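You operate a simulated robot arm through the tools that you are given. There is no shell and no other tool. Be economical: measure what you need, move in short steps, check, and stop when the job is done.

Carry out the task below with a simulated robot arm. There is one attempt and no reset: what you move stays moved.

Task
Water-test the discharge pipe and clamp the repair sleeve over the seam that drips.
Fine: free the sleeve cam first; the seam stands dry under water; test water tap shut at the end, nothing spilt. Where these are worked on the way, their far stop is far enough and under half their travel is too little: sleeve cam, test water tap.
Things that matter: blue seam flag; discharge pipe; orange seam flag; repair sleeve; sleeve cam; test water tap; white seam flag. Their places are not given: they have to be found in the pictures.

Only the result counts: the job must be done as asked and must still hold three seconds after the hand-in. Knocking over, shifting, dropping, spilling or breaking anything else fails it.

Robot
A 6-joint arm with a two-finger parallel gripper, fixed in place. Base frame: the origin is at the foot of the arm, x ahead of it, y to its left, z up. Units: cm, rad, N and s.
With the tool pointing down near the work surface it reaches from about 32 to 82 cm from the base axis. Its first joint turns from -2.897 to 2.897 rad. Payload 3.91 kg.
Tool frame: the origin (TCP) lies between the finger pads and is the grasp point; the fingertips stand 3 cm ahead of it; z points along the fingers, y is the line along which they close. Largest opening 11 cm; finger width 2, thickness 1; the body of the gripper, 4.8 by 11.2 cm, starts 5.5 cm behind the TCP.
Orientation is told as [roll, pitch, yaw] about the base's x, y, z axes, in that order, counted from this pose: with the fingers straight down and closing along the base's y, the tool's x points along the base's -x, its y along +y and its z along -z.

Tools
- The arm moves only by the tool play_rows. Its arguments are lists of equal length, an entry for each row: "delta_pos": the shift along the tool's x, y, z in cm, a list of three; "turn": the turn, a rotation vector about the tool's x, y, z in rad, a list of three; "grip": the finger opening in cm, from 0 to 11. In form: {"delta_pos": [[dx, dy, dz], ...], "turn": [[wx, wy, wz], ...], "grip": [grip, ...]}. A call has 1 to 12 rows; each row is the pose to reach, as a shift and turn from the pose commanded when the call began, along the tool's axes at that moment. Each row takes 0.2 s and may step no farther than 5 cm and 0.15 rad from the row before; otherwise, or with a gripper value out of range, the whole call is refused. A pose out of reach is approached as far as the arm can. The call stops where the force on the tool passes 50 N (or 10 N more than at its start, if that is more) or the arm is blocked; 0.2 s more then pass. Each finger travels about 4.5 cm/s and halts on what it meets, pressing with about 21 N; the grip force reading is that of the motor and also rises with nothing between the fingers. The clock runs only during rows and for 0.2 s after the last one: add rows that repeat a pose to give the fingers time. The reply holds the time, the measured pose of the TCP, the force on the tool along the base axes, the opening and the grip force, in the units named above and with some noise, with the torque about the TCP (base axes, N m) and any sound that the robot's microphone picked up, and new pictures: "pictures" is both (left out), scene, wrist or none.
- Cameras (640 x 400 px; columns grow to the right, rows downward): "scene" is fixed at [22.09, 50.04, 165.27]; the picture's right is [-1.00, 0.04, 0.00], its down [0.01, 0.30, -0.95] and it looks along [-0.04, -0.95, -0.30] (base axes); focal length 373 px, centre (320, 200). "wrist" rides on the gripper at [7.7, 0.7, -11.5] in the tool frame; the picture's right is [-0.09, 1.00, 0.00], its down [-0.80, -0.07, -0.59] and it looks along [-0.59, -0.05, 0.80] (tool axes); focal length 270 px, centre (320, 200).
- move_column(by): slides the trunk up (or, below 0, down) by that many cm; the arm rides with it, the base frame stays. It gives what a move gives, with no picture.
- locate(camera, pixels): for up to 12 pixels [column, row] of the newest picture of that camera ("zoom" is the newest enlarged one), the place [x, y, z] in the base frame of the surface seen there, good to about 0.2 cm. The clock stands still meanwhile.
- close_up(camera, box): a new picture of the part [left, top, right, bottom] of that camera's present view, enlarged. The clock stands still meanwhile.
- finish_job(): hands the job in; it is judged then, once.

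Keep the steps short. Do not move on a guess: measure, check each grasp and each placing, and mend mistakes. In all there are 80 turns and 200 pictures (those below and enlarged ones count). Leave the gripper open and the arm clear of the work at the hand-in unless told otherwise, and finish with a single line.

The tools are called after "Emit:" by a JSON object that holds its "name" and its "arguments". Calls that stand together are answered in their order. play_rows: Moves the arm, as the interface text tells. Its arguments: {"type":"object","properties":{"delta_pos":{"type":"array","items":{"type":"array","items":{"type":"number"}}},"turn":{"type":"array","items":{"type":"array","items":{"type":"number"}}},"grip":{"type":"array","items":{"type":"number"}},"pictures":{"type":"string","enum":["both","scene","wrist","none"]}},"required":["delta_pos","turn","grip"]} The other tools are called the same way: move_column (by) slides the trunk up or down; locate (camera, pixels) gives the place of the surface under pixels of a picture; close_up (camera, box) takes an enlarged picture of a part of a camera's view; finish_job () hands the job in.

At the start:

```text
time_s: 0.0
ee_pos: [25.54, -24.07, 146.11]
tool_rot: [-0.002, 0.001, -0.001]
force: [0.2, -0.4, -0.1]
ft_torque: [0.01, -0.06, 0.01]
gripper_width: 10.97
grasp_force: 0.0
trunk travel left (down, up): [-57.5, 3.5]
```

scene: 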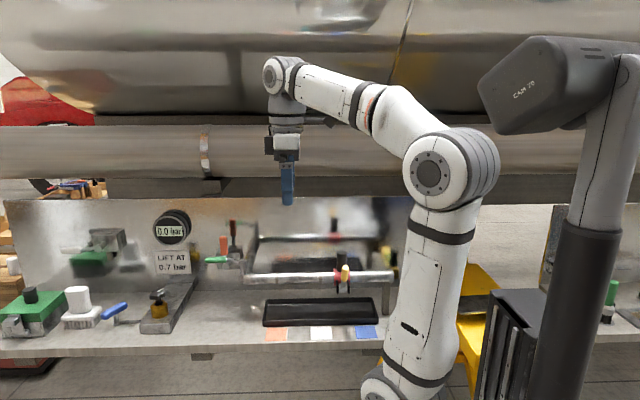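
wrist: 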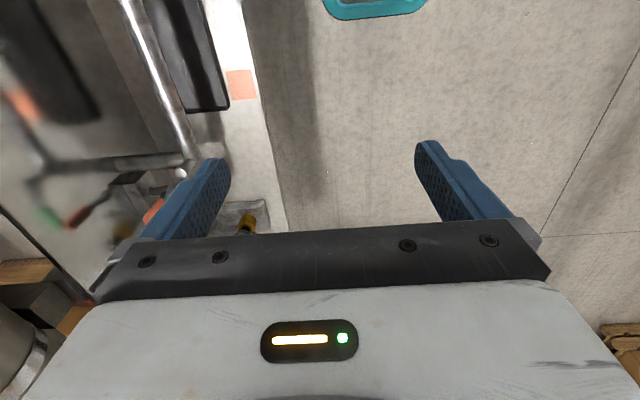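

I see a bench with a pipe, gauge, flags and fixtures. I'll enlarge the scene parts to identify them.

Emit:
{"name": "close_up", "arguments": {"camera": "scene", "box": [200, 200, 420, 345]}}

Emit:
{"name": "close_up", "arguments": {"camera": "scene", "box": [0, 200, 240, 350]}}

```text
2.76 times, centred on (310, 272) of scene
```

zoom: 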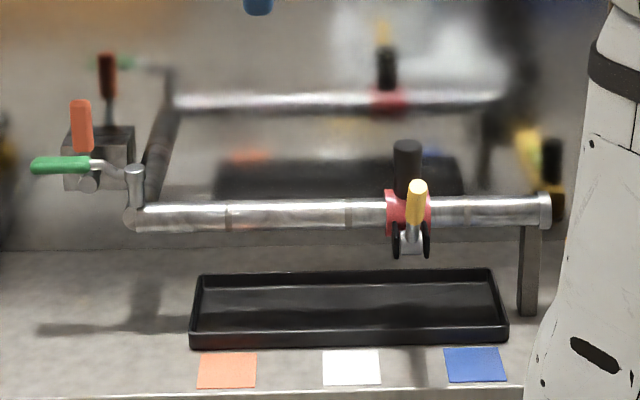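

```text
2.67 times, centred on (120, 275) of scene
```

zoom: 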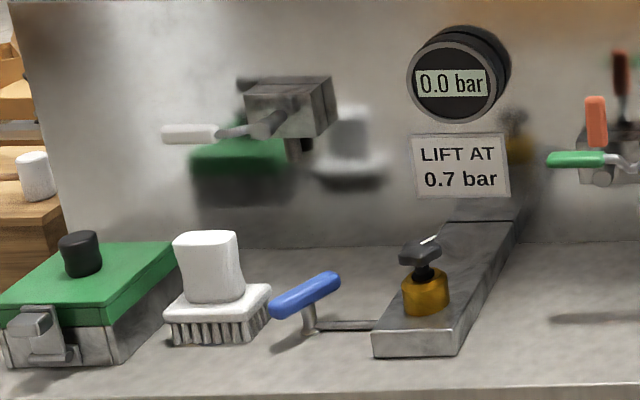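

I see the pipe with three seams above the orange, white and blue flags, and a red sleeve with a yellow lever. Two levers, green and orange, sit at the feed end. I'll measure these.

Emit:
{"name": "close_up", "arguments": {"camera": "scene", "box": [200, 225, 300, 290]}}

Emit:
{"name": "locate", "arguments": {"camera": "scene", "pixels": [[224, 245], [215, 259], [228, 258], [246, 266], [248, 275], [278, 278], [320, 277], [372, 275], [340, 255], [345, 269], [341, 285], [389, 275]]}}

Emit:
{"name": "close_up", "arguments": {"camera": "scene", "box": [310, 235, 400, 295]}}

Emit:
{"name": "locate", "arguments": {"camera": "scene", "pixels": [[277, 333], [321, 332], [366, 332], [270, 310], [370, 310], [320, 315], [382, 295], [105, 312], [160, 297], [150, 310], [170, 228], [330, 274]]}}

```text
6.15 times, centred on (250, 258) of scene
```

zoom: 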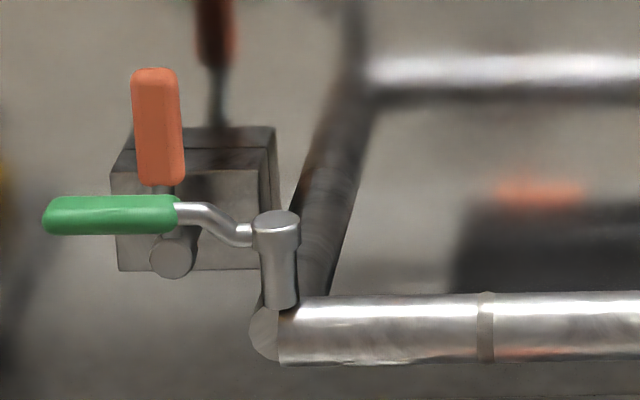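

```text
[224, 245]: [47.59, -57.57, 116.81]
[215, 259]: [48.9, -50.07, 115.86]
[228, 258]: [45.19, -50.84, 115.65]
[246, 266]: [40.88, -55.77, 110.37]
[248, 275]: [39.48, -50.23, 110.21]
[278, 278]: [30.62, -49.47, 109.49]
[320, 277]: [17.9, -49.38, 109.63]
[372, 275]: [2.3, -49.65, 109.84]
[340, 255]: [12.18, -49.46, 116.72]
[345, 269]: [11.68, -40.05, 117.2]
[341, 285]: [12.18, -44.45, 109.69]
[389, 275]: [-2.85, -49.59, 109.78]
```

```text
6.67 times, centred on (355, 265) of scene
```

zoom: 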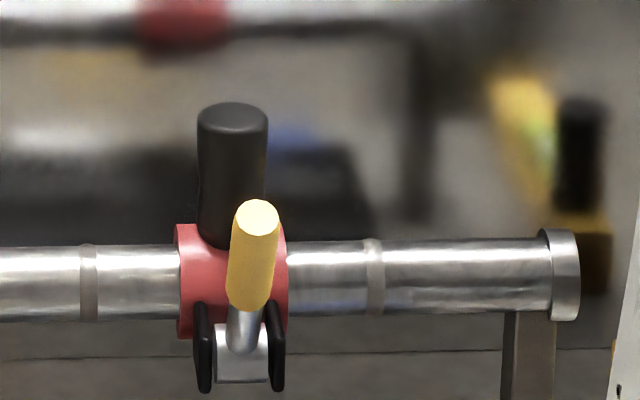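

```text
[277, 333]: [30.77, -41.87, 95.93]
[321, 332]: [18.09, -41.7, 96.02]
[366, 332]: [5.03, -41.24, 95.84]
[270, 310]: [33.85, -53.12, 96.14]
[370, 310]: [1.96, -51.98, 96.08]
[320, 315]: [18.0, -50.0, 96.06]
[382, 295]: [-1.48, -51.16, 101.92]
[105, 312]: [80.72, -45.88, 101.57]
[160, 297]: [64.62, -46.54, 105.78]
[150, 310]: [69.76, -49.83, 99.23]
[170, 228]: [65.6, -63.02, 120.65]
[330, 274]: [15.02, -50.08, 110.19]
```

Pipe axis is about y=-51, z=109, with seams at x≈30.3, 17 and 4.4. The sleeve is at x≈12.2 and its yellow cam lever faces the front. I'll turn the tool to yaw -90° (fingers closing along x) and move in front of the sleeve for a look.

Emit:
{"name": "play_rows", "arguments": {"delta_pos": [[1.2, 0, 1], [2.4, 0, 2], [3.6, 0, 3], [4.8, 0, 4], [6, 0, 5], [7.2, 0, 6], [8.4, 0, 7], [9.6, 0, 8], [10.8, 0, 9], [12, 0, 10], [13.4, 0, 11]], "turn": [[0, 0, 0.143], [0, 0, 0.286], [0, 0, 0.428], [0, 0, 0.571], [0, 0, 0.714], [0, 0, 0.857], [0, 0, 1.0], [0, 0, 1.142], [0, 0, 1.285], [0, 0, 1.428], [0, 0, 1.571]], "grip": [11, 11, 11, 11, 11, 11, 11, 11, 11, 11, 11]}}

```text
time_s: 2.4
ee_pos: [12.04, -24.27, 135.17]
tool_rot: [0.0, 0.0, -1.574]
force: [-0.5, 0.0, 0.1]
ft_torque: [0.04, -0.02, 0.0]
gripper_width: 11.02
grasp_force: 0.0
trunk travel left (down, up): [-57.5, 3.5]
```

scene: 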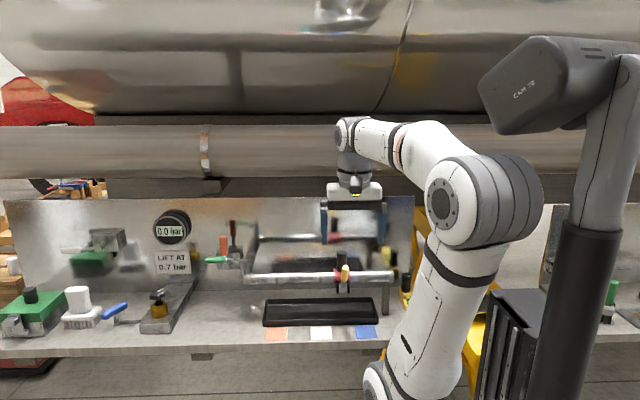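
wrist: 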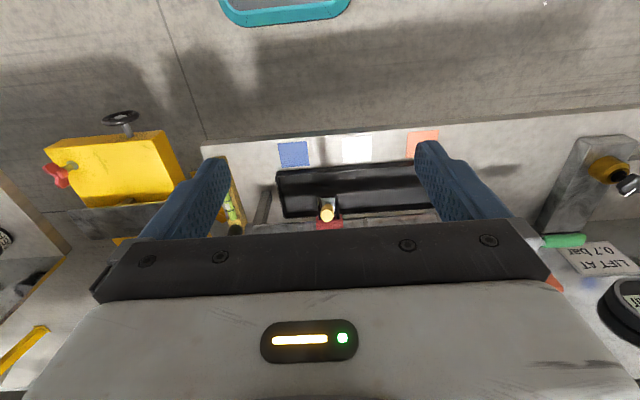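

Emit:
{"name": "close_up", "arguments": {"camera": "wrist", "box": [230, 130, 430, 240]}}

Emit:
{"name": "close_up", "arguments": {"camera": "scene", "box": [325, 240, 365, 300]}}

Emit:
{"name": "locate", "arguments": {"camera": "scene", "pixels": [[345, 266], [344, 276], [344, 280], [344, 284], [346, 291], [339, 290], [351, 290], [337, 278], [345, 289]]}}

```text
3.20 times, centred on (330, 185) of wrist
```

zoom: 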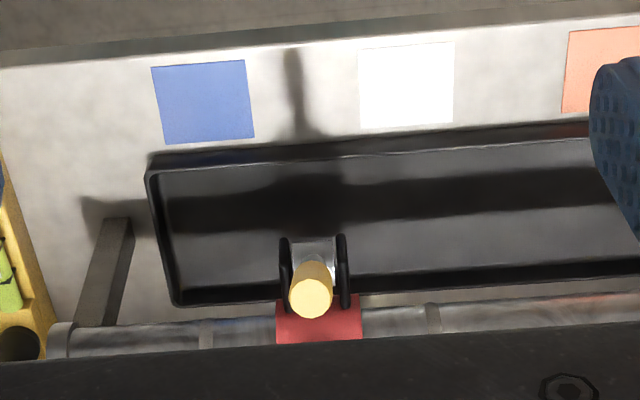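

```text
6.67 times, centred on (345, 270) of scene
```

zoom: 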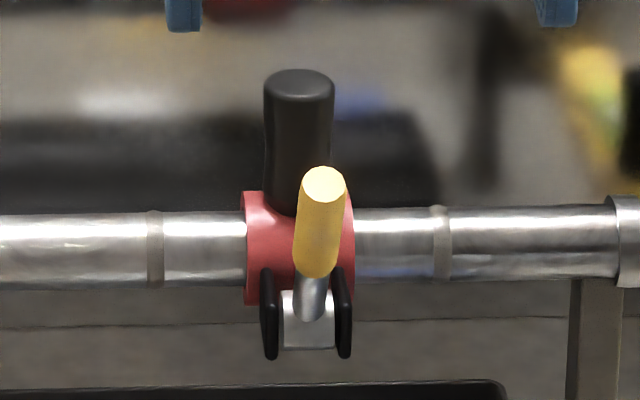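

```text
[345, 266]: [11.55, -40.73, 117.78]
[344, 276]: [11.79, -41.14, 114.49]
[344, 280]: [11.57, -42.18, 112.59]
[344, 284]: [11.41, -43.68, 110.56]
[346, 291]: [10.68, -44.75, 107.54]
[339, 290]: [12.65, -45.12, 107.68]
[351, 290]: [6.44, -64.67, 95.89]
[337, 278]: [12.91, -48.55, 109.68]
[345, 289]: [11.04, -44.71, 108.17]
```

The lever's tip is about (11.6, -41, 117.5) and its pivot about (11.5, -45.5, 108), so it turns about x. I'll move above the tip with the fingers straddling it in x.

Emit:
{"name": "play_rows", "arguments": {"delta_pos": [[-4.5, -0.1, 1], [-9, -0.2, 2], [-13.5, -0.4, 4], [-17.9, -0.4, 8], [-17.9, -0.4, 12]], "turn": [[0, 0, 0], [0, 0, 0], [0, 0, 0], [0, 0, 0], [0, 0, 0]], "grip": [9, 7, 5, 5, 5]}}

Emit:
{"name": "close_up", "arguments": {"camera": "scene", "box": [310, 210, 380, 300]}}

```text
refused: row 4 steps farther than a row can; nothing moved
```

```text
4.44 times, centred on (345, 255) of scene
```

zoom: 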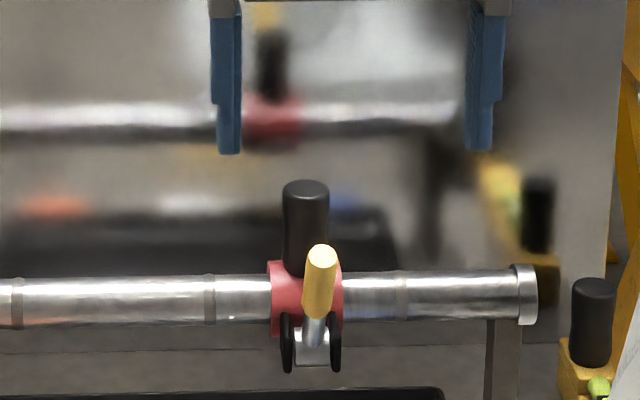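

That step was too long. I'll resend it with shorter rows.

Emit:
{"name": "play_rows", "arguments": {"delta_pos": [[-4, -0.1, 1.5], [-8, -0.2, 3], [-12, -0.4, 5], [-15, -0.4, 8], [-17.9, -0.4, 11], [-17.9, -0.4, 13]], "turn": [[0, 0, 0], [0, 0, 0], [0, 0, 0], [0, 0, 0], [0, 0, 0], [0, 0, 0]], "grip": [9, 7, 5, 5, 5, 5]}}

Emit:
{"name": "close_up", "arguments": {"camera": "scene", "box": [310, 210, 380, 300]}}

```text
time_s: 3.8
ee_pos: [11.71, -42.05, 122.02]
tool_rot: [0.0, 0.0, -1.569]
force: [0.4, 0.1, -0.4]
ft_torque: [0.0, -0.04, -0.03]
gripper_width: 5.0
grasp_force: 0.1
trunk travel left (down, up): [-57.5, 3.5]
```

scene: 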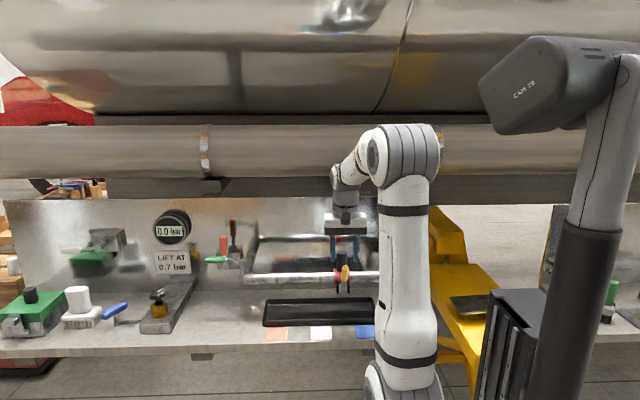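
wrist: 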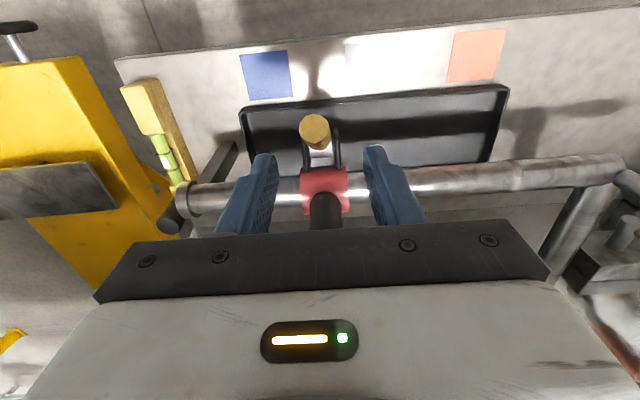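

```text
4.44 times, centred on (345, 255) of scene
```

zoom: 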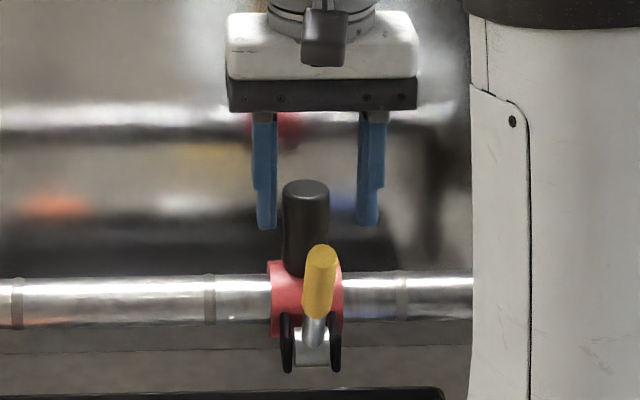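

Emit:
{"name": "locate", "arguments": {"camera": "wrist", "pixels": [[314, 122], [314, 128], [314, 138], [320, 150], [305, 155], [337, 155], [323, 180], [265, 160], [375, 152], [208, 195], [416, 186], [518, 172]]}}

```text
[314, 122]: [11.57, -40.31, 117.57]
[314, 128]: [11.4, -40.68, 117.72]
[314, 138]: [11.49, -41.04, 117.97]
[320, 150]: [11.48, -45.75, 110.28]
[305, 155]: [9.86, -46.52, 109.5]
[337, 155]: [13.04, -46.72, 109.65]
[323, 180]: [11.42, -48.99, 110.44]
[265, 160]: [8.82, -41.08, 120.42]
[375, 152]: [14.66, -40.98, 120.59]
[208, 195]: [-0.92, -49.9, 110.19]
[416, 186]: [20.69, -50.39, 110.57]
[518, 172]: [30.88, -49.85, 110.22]
```

I'll lower 6.8 cm so the pads are at the lever around z=115, then close.

Emit:
{"name": "play_rows", "arguments": {"delta_pos": [[-0.3, -0.2, 3.5], [-0.3, -0.2, 6.8], [-0.3, -0.2, 6.8], [-0.3, -0.2, 6.8], [-0.3, -0.2, 6.8]], "turn": [[0, 0, 0], [0, 0, 0], [0, 0, 0], [0, 0, 0], [0, 0, 0]], "grip": [5, 5, 0.5, 0.5, 0.5]}}

```text
time_s: 5.0
ee_pos: [11.45, -42.24, 115.13]
tool_rot: [0.001, -0.001, -1.57]
force: [1.6, 1.5, -1.1]
ft_torque: [-0.04, -0.03, 0.01]
gripper_width: 2.43
grasp_force: 45.0
trunk travel left (down, up): [-57.5, 3.5]
```

scene: 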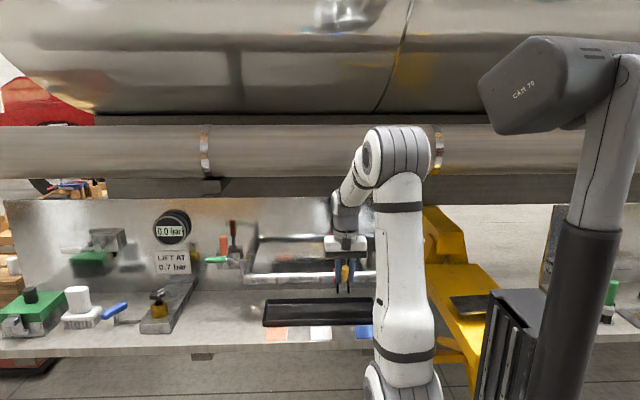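
wrist: 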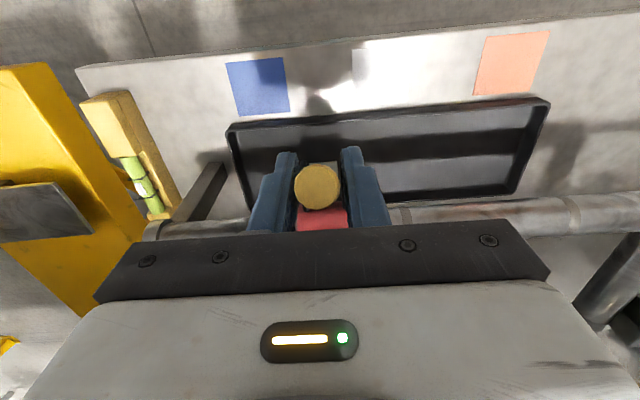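

The lever is gripped (2.43 cm). I'll test-swing it a little outward and down along the arc and read the force.

Emit:
{"name": "play_rows", "arguments": {"delta_pos": [[0.4, 0, 0.23], [0.8, 0, 0.48], [1.3, 0, 0.9]], "turn": [[0, 0, 0], [0, 0, 0], [0, 0, 0]], "grip": [0.5, 0.5, 0.5], "pictures": "none"}}

```text
time_s: 5.8
ee_pos: [11.53, -41.03, 114.37]
tool_rot: [0.0, -0.003, -1.57]
force: [-0.4, -7.2, 6.9]
ft_torque: [-0.79, 0.01, 0.02]
gripper_width: 2.46
grasp_force: 41.0
trunk travel left (down, up): [-57.5, 3.5]
```

It moves with about 10 N. Continuing down the arc.

Emit:
{"name": "play_rows", "arguments": {"delta_pos": [[0.5, 0, 0.45], [0.98, 0, 0.95], [1.4, 0, 1.5], [1.75, 0, 2.06], [2.05, 0, 2.65], [2.32, 0, 3.28]], "turn": [[0, 0, 0], [0, 0, 0], [0, 0, 0], [0, 0, 0], [0, 0, 0], [0, 0, 0]], "grip": [0.5, 0.5, 0.5, 0.5, 0.5, 0.5]}}

```text
time_s: 7.2
ee_pos: [11.36, -38.5, 111.12]
tool_rot: [0.0, -0.001, -1.571]
force: [1.0, -3.9, 14.5]
ft_torque: [-1.22, 0.02, 0.03]
gripper_width: 2.42
grasp_force: 45.0
trunk travel left (down, up): [-57.5, 3.5]
```

scene: 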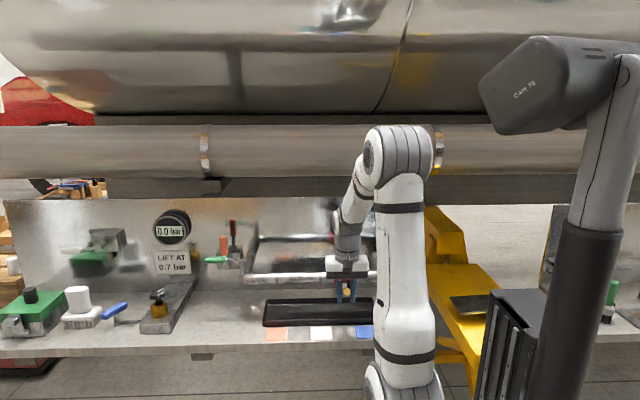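
wrist: 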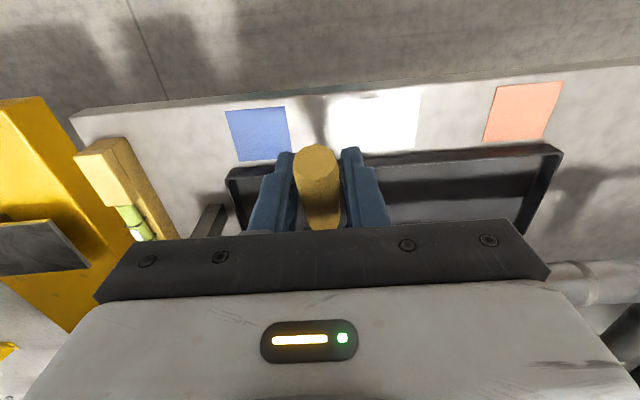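

Still moving smoothly. Continue to its stop.

Emit:
{"name": "play_rows", "arguments": {"delta_pos": [[0.2, 0, 0.65], [0.35, 0, 1.3], [0.44, 0, 1.98], [0.47, 0, 2.65], [0.44, 0, 3.3], [0.35, 0, 4.0], [0.2, 0, 4.65], [0, 0, 5.3]], "turn": [[0, 0, 0], [0, 0, 0], [0, 0, 0], [0, 0, 0], [0, 0, 0], [0, 0, 0], [0, 0, 0], [0, 0, 0]], "grip": [0.5, 0.5, 0.5, 0.5, 0.5, 0.5, 0.5, 0.5]}}

```text
time_s: 9.0
ee_pos: [11.43, -38.59, 105.78]
tool_rot: [0.0, 0.002, -1.571]
force: [-0.8, 5.1, 12.5]
ft_torque: [0.94, -0.01, 0.06]
gripper_width: 2.46
grasp_force: 36.4
trunk travel left (down, up): [-57.5, 3.5]
```

scene: 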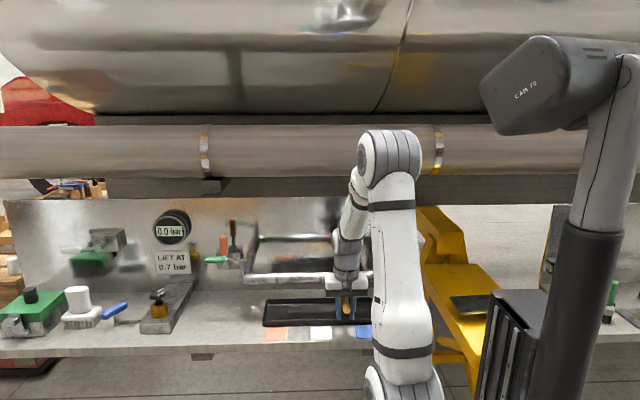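
wrist: 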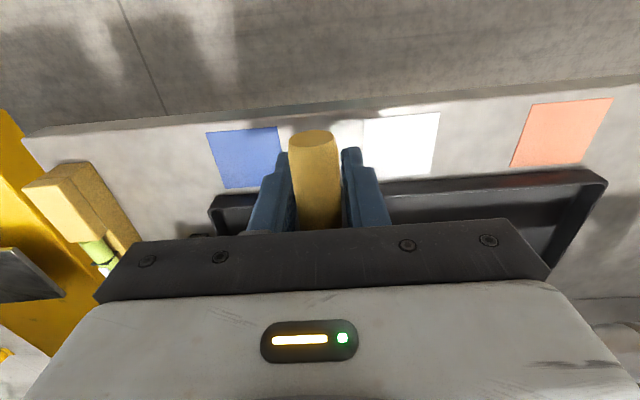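

No stop yet at about 20° below horizontal. Continue gently.

Emit:
{"name": "play_rows", "arguments": {"delta_pos": [[-0.25, 0, 0.62], [-0.57, 0, 1.22], [-0.85, 0, 1.67], [-1.17, 0, 2.12], [-1.48, 0, 2.5], [-1.8, 0, 2.83]], "turn": [[0, 0, 0], [0, 0, 0], [0, 0, 0], [0, 0, 0], [0, 0, 0], [0, 0, 0]], "grip": [0.5, 0.5, 0.5, 0.5, 0.5, 0.5]}}

Emit:
{"name": "close_up", "arguments": {"camera": "scene", "box": [290, 250, 390, 335]}}

```text
time_s: 10.2
ee_pos: [11.46, -39.44, 103.63]
tool_rot: [0.0, -0.002, -1.568]
force: [-0.1, 27.5, 36.3]
ft_torque: [-1.33, -0.05, -0.01]
gripper_width: 2.41
grasp_force: 44.9
trunk travel left (down, up): [-57.5, 3.5]
stopped in row 6: the force on the tool passed its limit (the readings are from after the stop); the commanded pose is now the measured one
```

scene: 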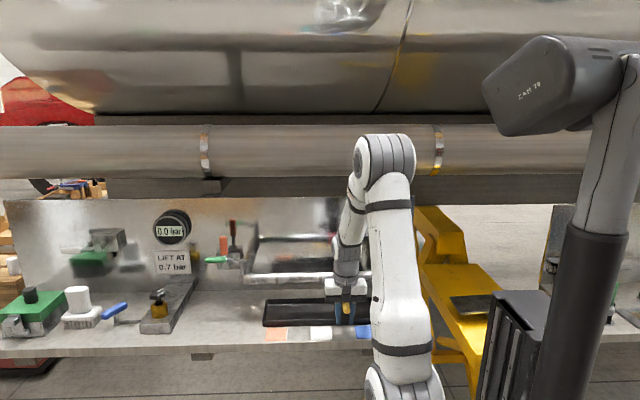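
wrist: 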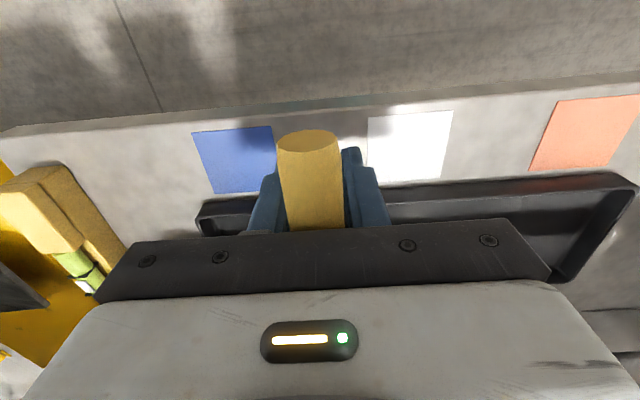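

```text
4.71 times, centred on (340, 292) of scene
```

zoom: 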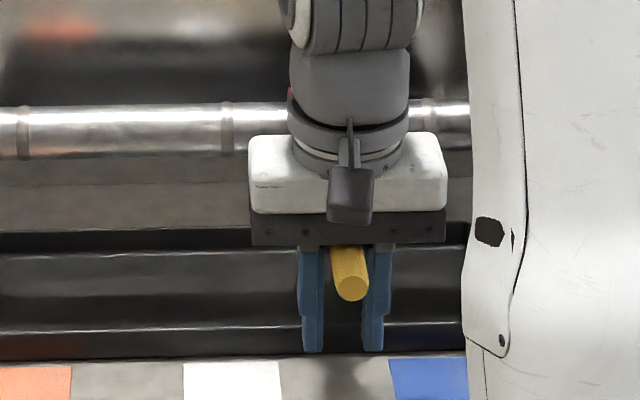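

The lever met its stop at about -36°, roughly 98° of travel. I'll open, back out to the front and rise.

Emit:
{"name": "play_rows", "arguments": {"delta_pos": [[0, 0, 0], [0, 0, 0], [1, 0, -2], [2, 0, -6], [3, 0, -10.5], [3, 0, -15], [3, 0, -19]], "turn": [[0, 0, 0], [0, 0, 0], [0, 0, 0], [0, 0, 0], [0, 0, 0], [0, 0, 0], [0, 0, 0]], "grip": [5, 5, 5, 5, 5, 5, 5], "pictures": "both"}}

Emit:
{"name": "close_up", "arguments": {"camera": "scene", "box": [310, 225, 390, 305]}}

```text
time_s: 11.8
ee_pos: [11.46, -36.95, 122.58]
tool_rot: [-0.001, 0.003, -1.57]
force: [-0.1, 0.0, 0.3]
ft_torque: [-0.02, 0.02, 0.0]
gripper_width: 5.02
grasp_force: 0.0
trunk travel left (down, up): [-57.5, 3.5]
```

scene: 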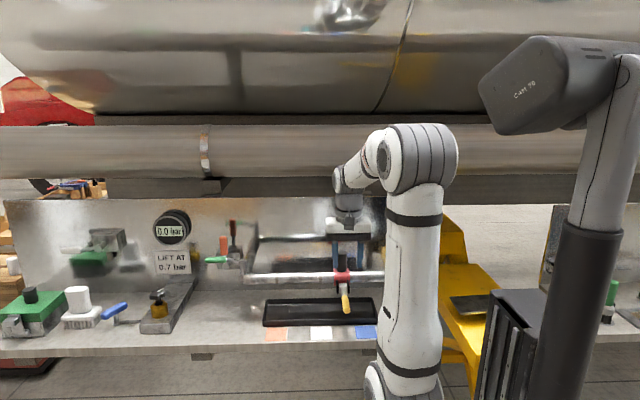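
wrist: 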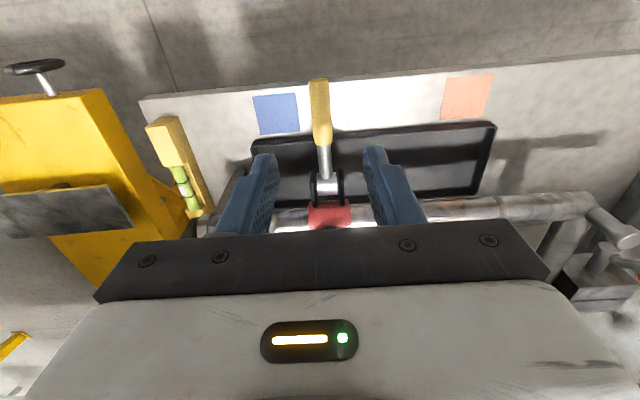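

```text
5.00 times, centred on (350, 265) of scene
```

zoom: 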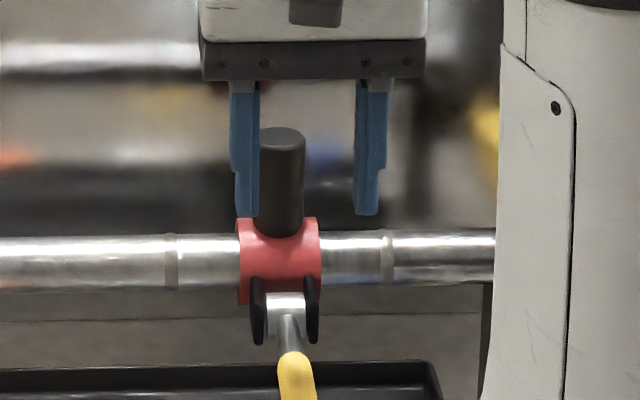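

The cam lever stays down, so next is the tap. I'll go to the green lever at the pipe's feed end, raising first, turning back to yaw 0 and stopping short of it to look.

Emit:
{"name": "play_rows", "arguments": {"delta_pos": [[0, 3, -3], [0, 6, -6], [0, 9.5, -7.5], [0, 13, -7.5], [0, 16.5, -7.5], [0, 20, -7.5], [-0.5, 23.5, -7.5], [-1, 27, -7.5], [-1.5, 30, -7.5], [-2, 33, -7.5], [-3, 35.8, -7.5]], "turn": [[0, 0, -0.143], [0, 0, -0.286], [0, 0, -0.428], [0, 0, -0.571], [0, 0, -0.714], [0, 0, -0.857], [0, 0, -1.0], [0, 0, -1.142], [0, 0, -1.285], [0, 0, -1.428], [0, 0, -1.571]], "grip": [5, 5, 5, 5, 5, 5, 5, 5, 5, 5, 5]}}

Emit:
{"name": "close_up", "arguments": {"camera": "scene", "box": [190, 210, 310, 290]}}

```text
time_s: 14.2
ee_pos: [47.31, -39.94, 129.56]
tool_rot: [0.003, 0.001, 0.001]
force: [0.5, 0.1, 0.1]
ft_torque: [0.03, -0.01, 0.01]
gripper_width: 5.01
grasp_force: 0.0
trunk travel left (down, up): [-57.5, 3.5]
```

scene: 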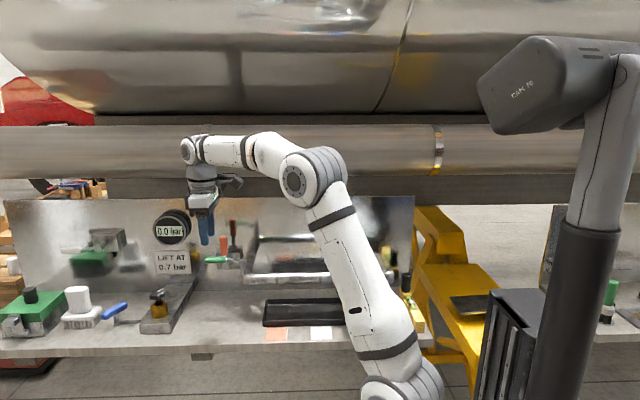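
wrist: 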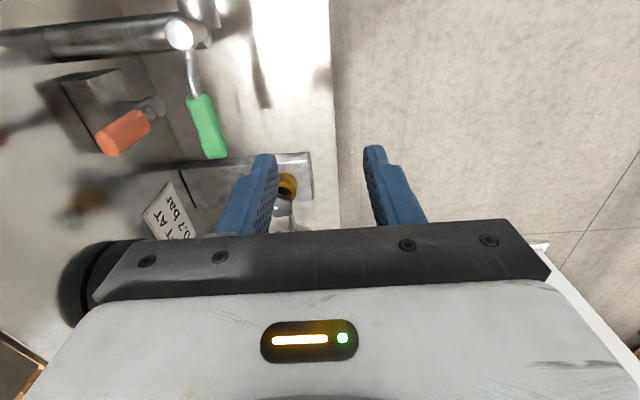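

```text
5.00 times, centred on (250, 250) of scene
```

zoom: 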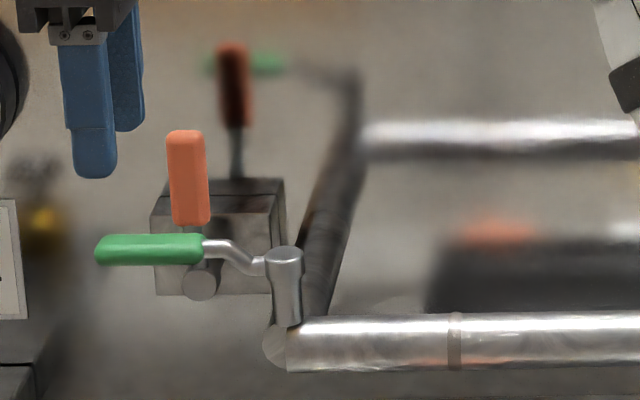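

Emit:
{"name": "locate", "arguments": {"camera": "wrist", "pixels": [[180, 34], [193, 70], [198, 100], [207, 125], [215, 155], [120, 133], [108, 140], [105, 88], [150, 35], [195, 125], [220, 130]]}}

Emit:
{"name": "close_up", "arguments": {"camera": "wrist", "box": [0, 0, 320, 200]}}

```text
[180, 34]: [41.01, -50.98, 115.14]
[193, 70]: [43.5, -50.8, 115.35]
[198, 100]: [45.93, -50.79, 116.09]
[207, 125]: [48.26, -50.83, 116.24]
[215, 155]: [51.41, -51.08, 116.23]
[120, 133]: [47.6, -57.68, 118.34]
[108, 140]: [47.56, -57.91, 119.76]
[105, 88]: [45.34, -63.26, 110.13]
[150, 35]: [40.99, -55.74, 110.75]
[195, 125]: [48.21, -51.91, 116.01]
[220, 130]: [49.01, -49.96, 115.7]
```

```text
2.00 times, centred on (160, 100) of wrist
```

zoom: 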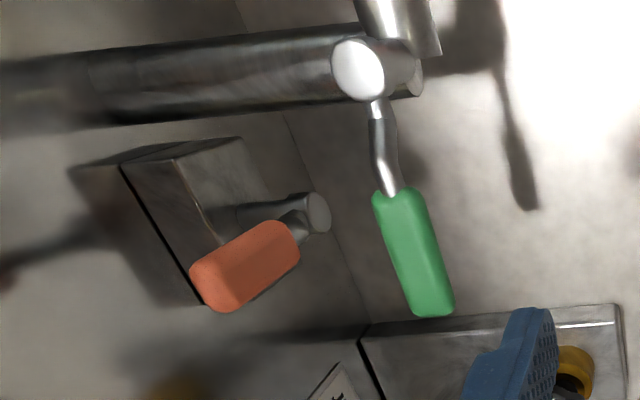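

The green tap has its stem at (40.9, -51) and its handle along +x at z≈115.5. I'll move above it and lower to straddle it in y.

Emit:
{"name": "play_rows", "arguments": {"delta_pos": [[-0.4, -3.7, 0], [-0.8, -7.4, 1], [-1.2, -10.9, 3], [-1.2, -10.9, 7], [-1.2, -10.9, 11], [-1.2, -10.9, 13.6], [-1.2, -10.9, 13.6]], "turn": [[0, 0, 0], [0, 0, 0], [0, 0, 0], [0, 0, 0], [0, 0, 0], [0, 0, 0], [0, 0, 0]], "grip": [5, 5, 5, 5, 5, 5, 5]}}

```text
time_s: 15.8
ee_pos: [48.5, -50.97, 116.33]
tool_rot: [0.001, -0.001, -0.001]
force: [0.4, -0.5, 0.2]
ft_torque: [0.0, 0.01, 0.0]
gripper_width: 5.0
grasp_force: 0.0
trunk travel left (down, up): [-57.5, 3.5]
```

scene: 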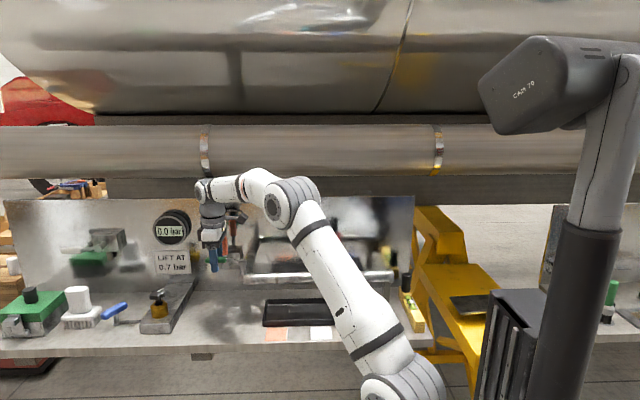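
wrist: 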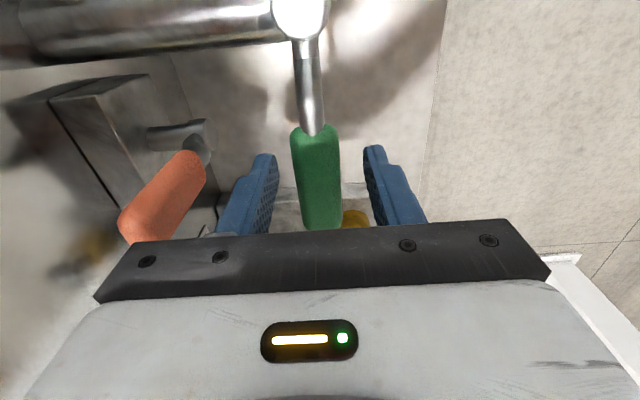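

The fingers straddle the handle. I'll close and swing a little toward +y about the stem.

Emit:
{"name": "play_rows", "arguments": {"delta_pos": [[0, 0, 0], [0, 0, 0], [0, 0, 0], [0.04, 0.76, 0], [0.15, 1.51, 0], [0.34, 2.25, 0]], "turn": [[0, 0, 0], [0, 0, 0], [0, 0, 0], [0, 0, -0.1], [0, 0, -0.2], [0, 0, -0.3]], "grip": [0.5, 0.5, 0.5, 0.5, 0.5, 0.5], "pictures": "scene"}}

```text
time_s: 17.2
ee_pos: [48.2, -48.76, 116.21]
tool_rot: [0.0, 0.001, 0.3]
force: [2.0, -2.2, 4.4]
ft_torque: [-0.24, 0.32, 0.22]
gripper_width: 2.14
grasp_force: 44.7
trunk travel left (down, up): [-57.5, 3.5]
```

scene: 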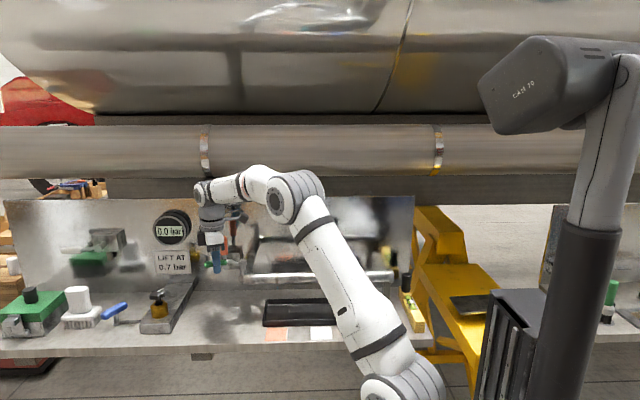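

It turns easily. Continue to the far stop.

Emit:
{"name": "play_rows", "arguments": {"delta_pos": [[0.085, 1.136, 0], [0.34, 2.25, 0], [0.757, 3.306, 0], [1.327, 4.291, 0], [2.04, 5.18, 0], [2.876, 5.953, 0], [3.818, 6.592, 0], [4.846, 7.083, 0], [5.35, 7.26, 0], [5.94, 7.415, 0]], "turn": [[0, 0, -0.15], [0, 0, -0.3], [0, 0, -0.45], [0, 0, -0.6], [0, 0, -0.75], [0, 0, -0.9], [0, 0, -1.05], [0, 0, -1.2], [0, 0, -1.27], [0, 0, -1.35]], "grip": [0.5, 0.5, 0.5, 0.5, 0.5, 0.5, 0.5, 0.5, 0.5, 0.5]}}

Emit:
{"name": "close_up", "arguments": {"camera": "scene", "box": [210, 240, 390, 345]}}

```text
time_s: 19.4
ee_pos: [40.93, -43.38, 116.24]
tool_rot: [-0.004, 0.001, 1.651]
force: [24.5, -5.9, 7.2]
ft_torque: [0.07, -0.28, -1.24]
gripper_width: 2.23
grasp_force: 45.6
trunk travel left (down, up): [-57.5, 3.5]
```

scene: 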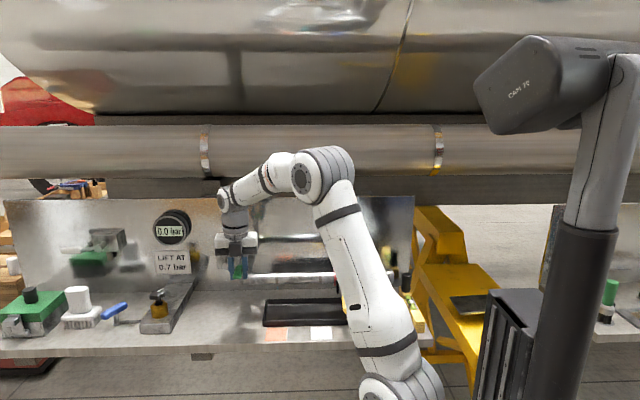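
wrist: 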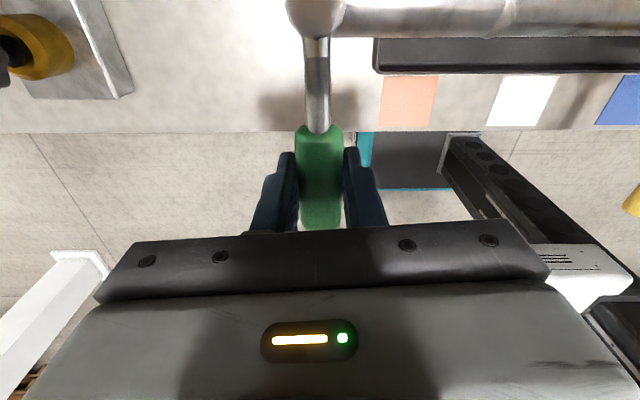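

```text
3.56 times, centred on (300, 292) of scene
```

zoom: 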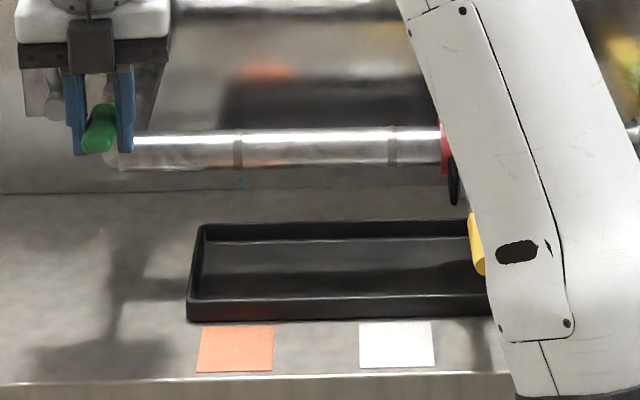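

The stop is felt (24 N). There's a small bluish speck under the orange seam at zoom (241,184). I'll open the fingers, wait and look closer.

Emit:
{"name": "play_rows", "arguments": {"delta_pos": [[0, 0, 0], [0, 0, 0], [0, 0, 0]], "turn": [[0, 0, 0], [0, 0, 0], [0, 0, 0]], "grip": [5, 5, 5], "pictures": "none"}}

Emit:
{"name": "close_up", "arguments": {"camera": "scene", "box": [240, 255, 350, 325]}}

```text
time_s: 20.2
ee_pos: [40.29, -43.41, 116.21]
tool_rot: [0.0, -0.003, 1.649]
force: [0.5, 0.6, 0.0]
ft_torque: [0.0, 0.03, 0.02]
gripper_width: 5.01
grasp_force: 0.0
trunk travel left (down, up): [-57.5, 3.5]
```

```text
5.71 times, centred on (295, 290) of scene
```

zoom: 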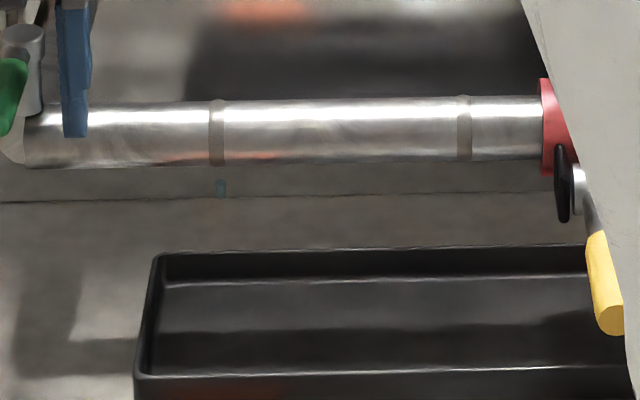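

A drop hangs in the air right under the orange seam. The blue seam is hidden behind the arm, so I'll rise clear of the tap and move back so all seams show with water running.

Emit:
{"name": "play_rows", "arguments": {"delta_pos": [[0, 0, -4], [0, 0, -8], [0, 0, -12], [-2, 2.5, -14], [-4, 5, -16], [-6, 7.5, -18], [-8, 10, -19], [-10, 12.5, -19], [-11, 15, -19], [-11, 15, -19]], "turn": [[0, 0, 0], [0, 0, 0], [0, 0, 0], [0, 0, 0.15], [0, 0, 0.3], [0, 0, 0.45], [0, 0, 0.6], [0, 0, 0.75], [0, 0, 0.9], [0, 0, 1.05]], "grip": [5, 5, 5, 5, 5, 5, 5, 5, 5, 5], "pictures": "scene"}}

Emit:
{"name": "close_up", "arguments": {"camera": "scene", "box": [250, 255, 395, 345]}}

```text
time_s: 22.4
ee_pos: [24.49, -33.58, 135.36]
tool_rot: [0.003, -0.002, 0.596]
force: [0.4, -1.4, -0.7]
ft_torque: [-0.01, 0.0, 0.04]
gripper_width: 5.03
grasp_force: 0.1
trunk travel left (down, up): [-57.5, 3.5]
```

scene: 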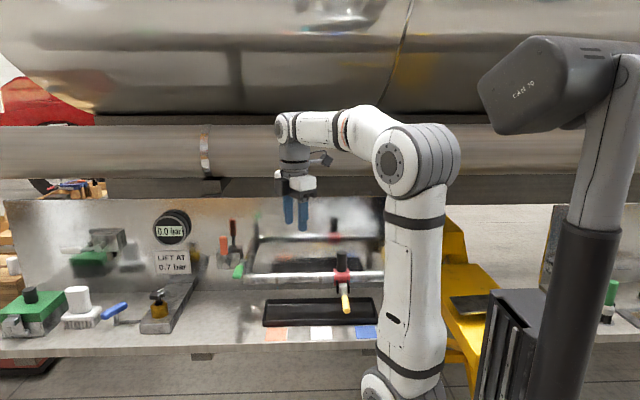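

```text
4.41 times, centred on (322, 300) of scene
```

zoom: 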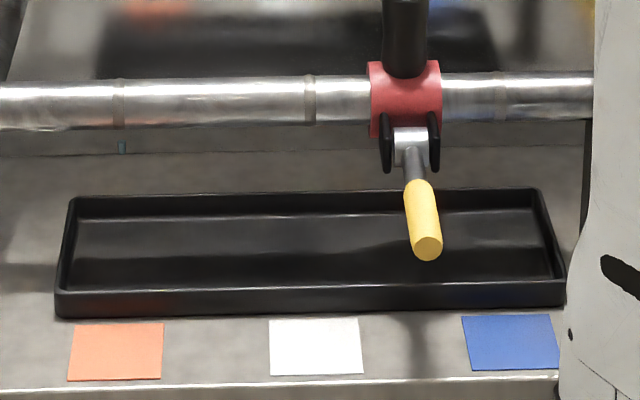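

Only the orange seam drips. I'll measure its exact x, the sleeve and the knob.

Emit:
{"name": "locate", "arguments": {"camera": "zoom", "pixels": [[112, 85], [119, 85], [126, 85], [119, 100], [372, 70], [440, 70], [440, 95], [309, 90], [405, 40], [405, 20], [424, 250], [405, 68]]}}

Emit:
{"name": "close_up", "arguments": {"camera": "scene", "box": [265, 260, 295, 290]}}

```text
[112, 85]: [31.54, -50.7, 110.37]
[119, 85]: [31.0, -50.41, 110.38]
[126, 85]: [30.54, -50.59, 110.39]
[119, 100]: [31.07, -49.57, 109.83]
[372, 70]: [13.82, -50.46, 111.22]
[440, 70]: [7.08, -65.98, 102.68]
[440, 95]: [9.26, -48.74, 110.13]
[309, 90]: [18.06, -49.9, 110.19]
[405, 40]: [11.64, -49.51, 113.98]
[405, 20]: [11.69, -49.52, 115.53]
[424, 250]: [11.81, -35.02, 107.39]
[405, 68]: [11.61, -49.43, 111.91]
```

```text
13.33 times, centred on (280, 275) of scene
```

zoom: 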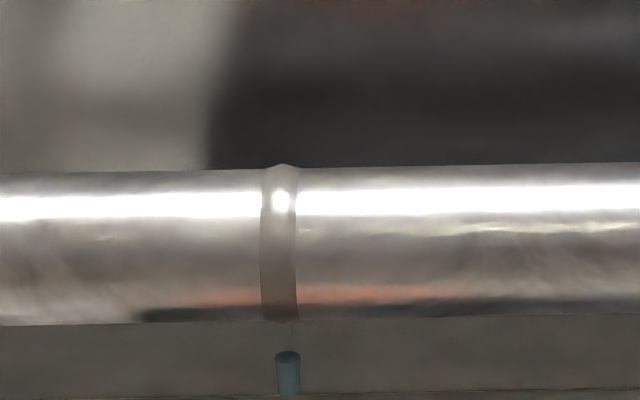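

The orange seam is at x≈31.0 and the sleeve centre at 11.5, so the slide is about 19.5 cm. I'll turn the tool back to yaw -90° and move near the sleeve knob.

Emit:
{"name": "play_rows", "arguments": {"delta_pos": [[1.2, 0.1, 0], [2.4, 0.2, 0], [3.7, 0.4, 0], [4.9, 0.5, 0], [6.1, 0.6, 0], [7.3, 0.7, 0], [8.6, 0.9, 0], [9.8, 1.0, 0], [11, 1.1, 0], [12.2, 1.2, 0], [13.5, 1.4, 0], [14.7, 1.5, 0]], "turn": [[0, 0, 0.148], [0, 0, 0.296], [0, 0, 0.444], [0, 0, 0.592], [0, 0, 0.74], [0, 0, 0.888], [0, 0, 1.036], [0, 0, 1.184], [0, 0, 1.332], [0, 0, 1.48], [0, 0, 1.628], [0, 0, 1.776]], "grip": [5, 5, 5, 5, 5, 5, 5, 5, 5, 5, 6, 6], "pictures": "none"}}

Emit:
{"name": "play_rows", "arguments": {"delta_pos": [[0, 0, 0], [0, 0, 0], [0, 0, 0]], "turn": [[0, 0, 0.13], [0, 0, 0.26], [0, 0, 0.39]], "grip": [6, 6, 6]}}

```text
time_s: 25.0
ee_pos: [11.58, -40.83, 135.12]
tool_rot: [-0.001, 0.003, -1.179]
force: [0.6, 0.3, 0.4]
ft_torque: [-0.01, -0.02, -0.04]
gripper_width: 5.98
grasp_force: 0.1
trunk travel left (down, up): [-57.5, 3.5]
```

```text
time_s: 25.8
ee_pos: [11.63, -40.64, 135.22]
tool_rot: [0.0, 0.001, -1.569]
force: [-0.6, -0.4, 0.3]
ft_torque: [-0.03, 0.0, -0.02]
gripper_width: 5.98
grasp_force: 0.1
trunk travel left (down, up): [-57.5, 3.5]
```

scene: 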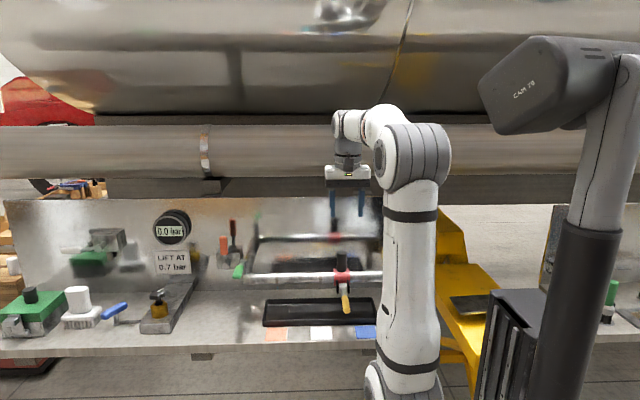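
wrist: 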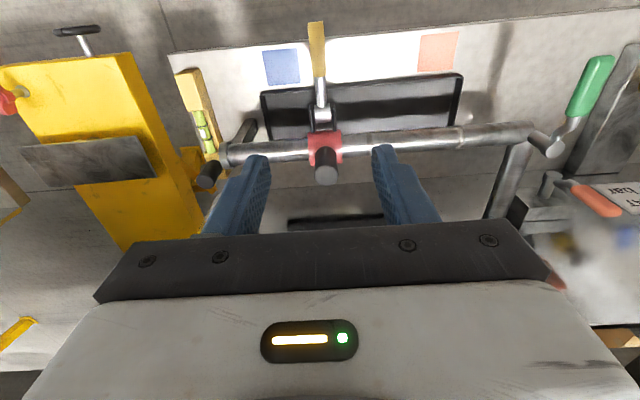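

Emit:
{"name": "locate", "arguments": {"camera": "wrist", "pixels": [[326, 174], [326, 168], [318, 174], [334, 174], [326, 180], [309, 152], [342, 148], [461, 137], [326, 155], [381, 143]]}}

```text
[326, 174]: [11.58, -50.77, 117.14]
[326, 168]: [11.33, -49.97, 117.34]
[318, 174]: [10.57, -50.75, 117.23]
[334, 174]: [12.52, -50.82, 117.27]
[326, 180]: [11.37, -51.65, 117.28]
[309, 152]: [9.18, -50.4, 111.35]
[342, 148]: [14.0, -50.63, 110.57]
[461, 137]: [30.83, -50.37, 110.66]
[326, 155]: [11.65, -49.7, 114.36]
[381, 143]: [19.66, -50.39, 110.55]
```

The knob axis is at (11.5, -50.9), top z=117.2. I'll go over it, lower to z≈115.4 and close.

Emit:
{"name": "play_rows", "arguments": {"delta_pos": [[-3.5, 0, 2], [-7, -0.1, 4], [-10.3, -0.1, 7], [-10.3, -0.1, 11.5], [-10.3, -0.1, 16], [-10.3, -0.1, 19.7], [-10.3, -0.1, 19.7], [-10.3, -0.1, 19.7], [-10.3, -0.1, 19.7]], "turn": [[0, 0, 0], [0, 0, 0], [0, 0, 0], [0, 0, 0], [0, 0, 0], [0, 0, 0], [0, 0, 0], [0, 0, 0], [0, 0, 0]], "grip": [6, 6, 6, 6, 6, 6, 1.5, 1.5, 1.5]}}

```text
time_s: 27.8
ee_pos: [11.39, -51.12, 115.46]
tool_rot: [0.0, 0.001, -1.566]
force: [0.4, 1.7, -2.7]
ft_torque: [-0.68, -0.66, 0.01]
gripper_width: 3.17
grasp_force: 43.7
trunk travel left (down, up): [-57.5, 3.5]
```

scene: 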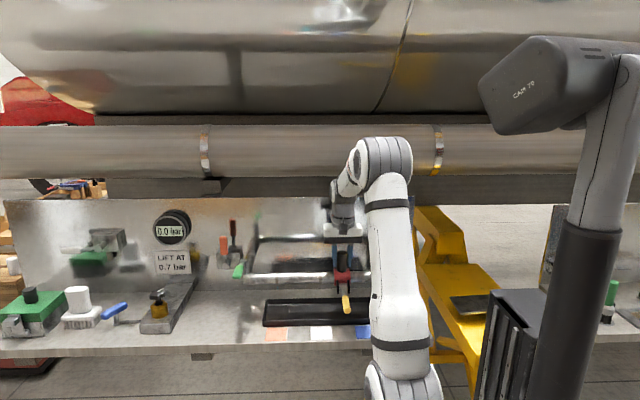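
wrist: 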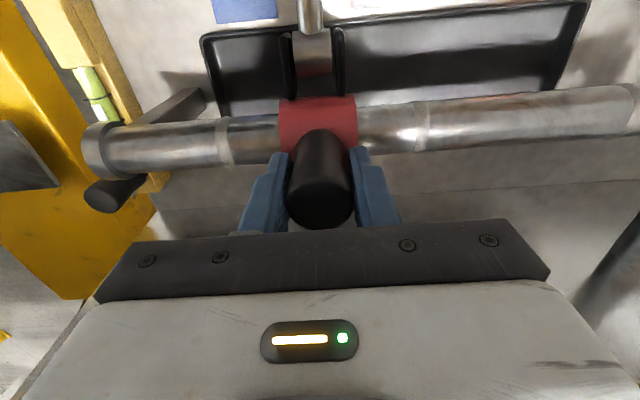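

The knob is gripped (3.17 cm). I'll slide a test 2 cm toward +x (tool +y).

Emit:
{"name": "play_rows", "arguments": {"delta_pos": [[0, 0.5, 0], [0, 1, 0], [0, 2, 0]], "turn": [[0, 0, 0], [0, 0, 0], [0, 0, 0]], "grip": [1.5, 1.5, 1.5], "pictures": "none"}}

```text
time_s: 28.6
ee_pos: [13.32, -51.05, 115.51]
tool_rot: [0.0, 0.002, -1.566]
force: [1.5, -5.9, 0.4]
ft_torque: [0.87, 0.63, -0.17]
gripper_width: 3.13
grasp_force: 44.9
trunk travel left (down, up): [-57.5, 3.5]
```

It slides freely. Sliding on to x≈30.9.

Emit:
{"name": "play_rows", "arguments": {"delta_pos": [[0, 1.6, 0], [0, 3.2, 0], [0, 4.8, 0], [0, 6.4, 0], [0, 8, 0], [0, 9.6, 0], [0, 11.2, 0], [0, 12.8, 0], [0, 14.4, 0], [0, 16, 0], [0, 17.5, 0]], "turn": [[0, 0, 0], [0, 0, 0], [0, 0, 0], [0, 0, 0], [0, 0, 0], [0, 0, 0], [0, 0, 0], [0, 0, 0], [0, 0, 0], [0, 0, 0], [0, 0, 0]], "grip": [1.5, 1.5, 1.5, 1.5, 1.5, 1.5, 1.5, 1.5, 1.5, 1.5, 1.5]}}

Emit:
{"name": "close_up", "arguments": {"camera": "scene", "box": [230, 235, 350, 310]}}

```text
time_s: 31.0
ee_pos: [30.98, -51.13, 115.47]
tool_rot: [0.001, 0.001, -1.568]
force: [0.2, -22.3, 23.6]
ft_torque: [-0.23, 1.29, -0.04]
gripper_width: 3.17
grasp_force: 44.6
trunk travel left (down, up): [-57.5, 3.5]
```

scene: 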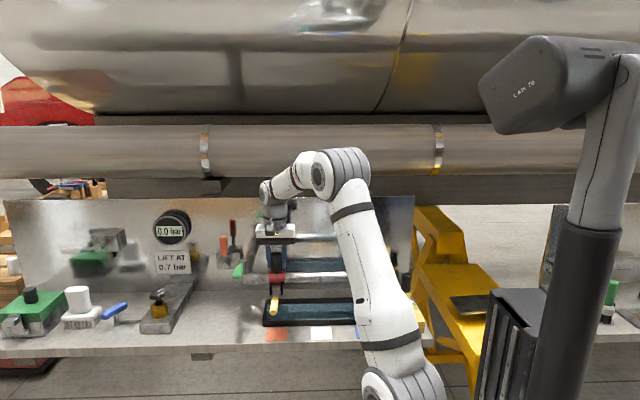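
wrist: 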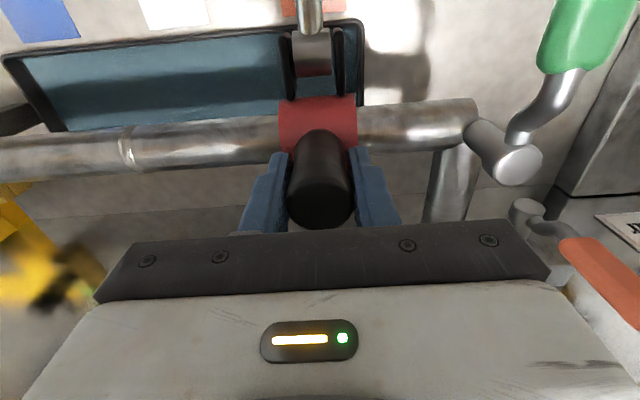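

```text
5.33 times, centred on (290, 272) of scene
```

zoom: 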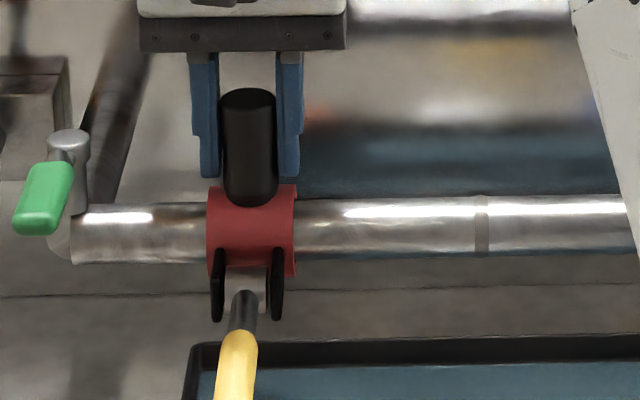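

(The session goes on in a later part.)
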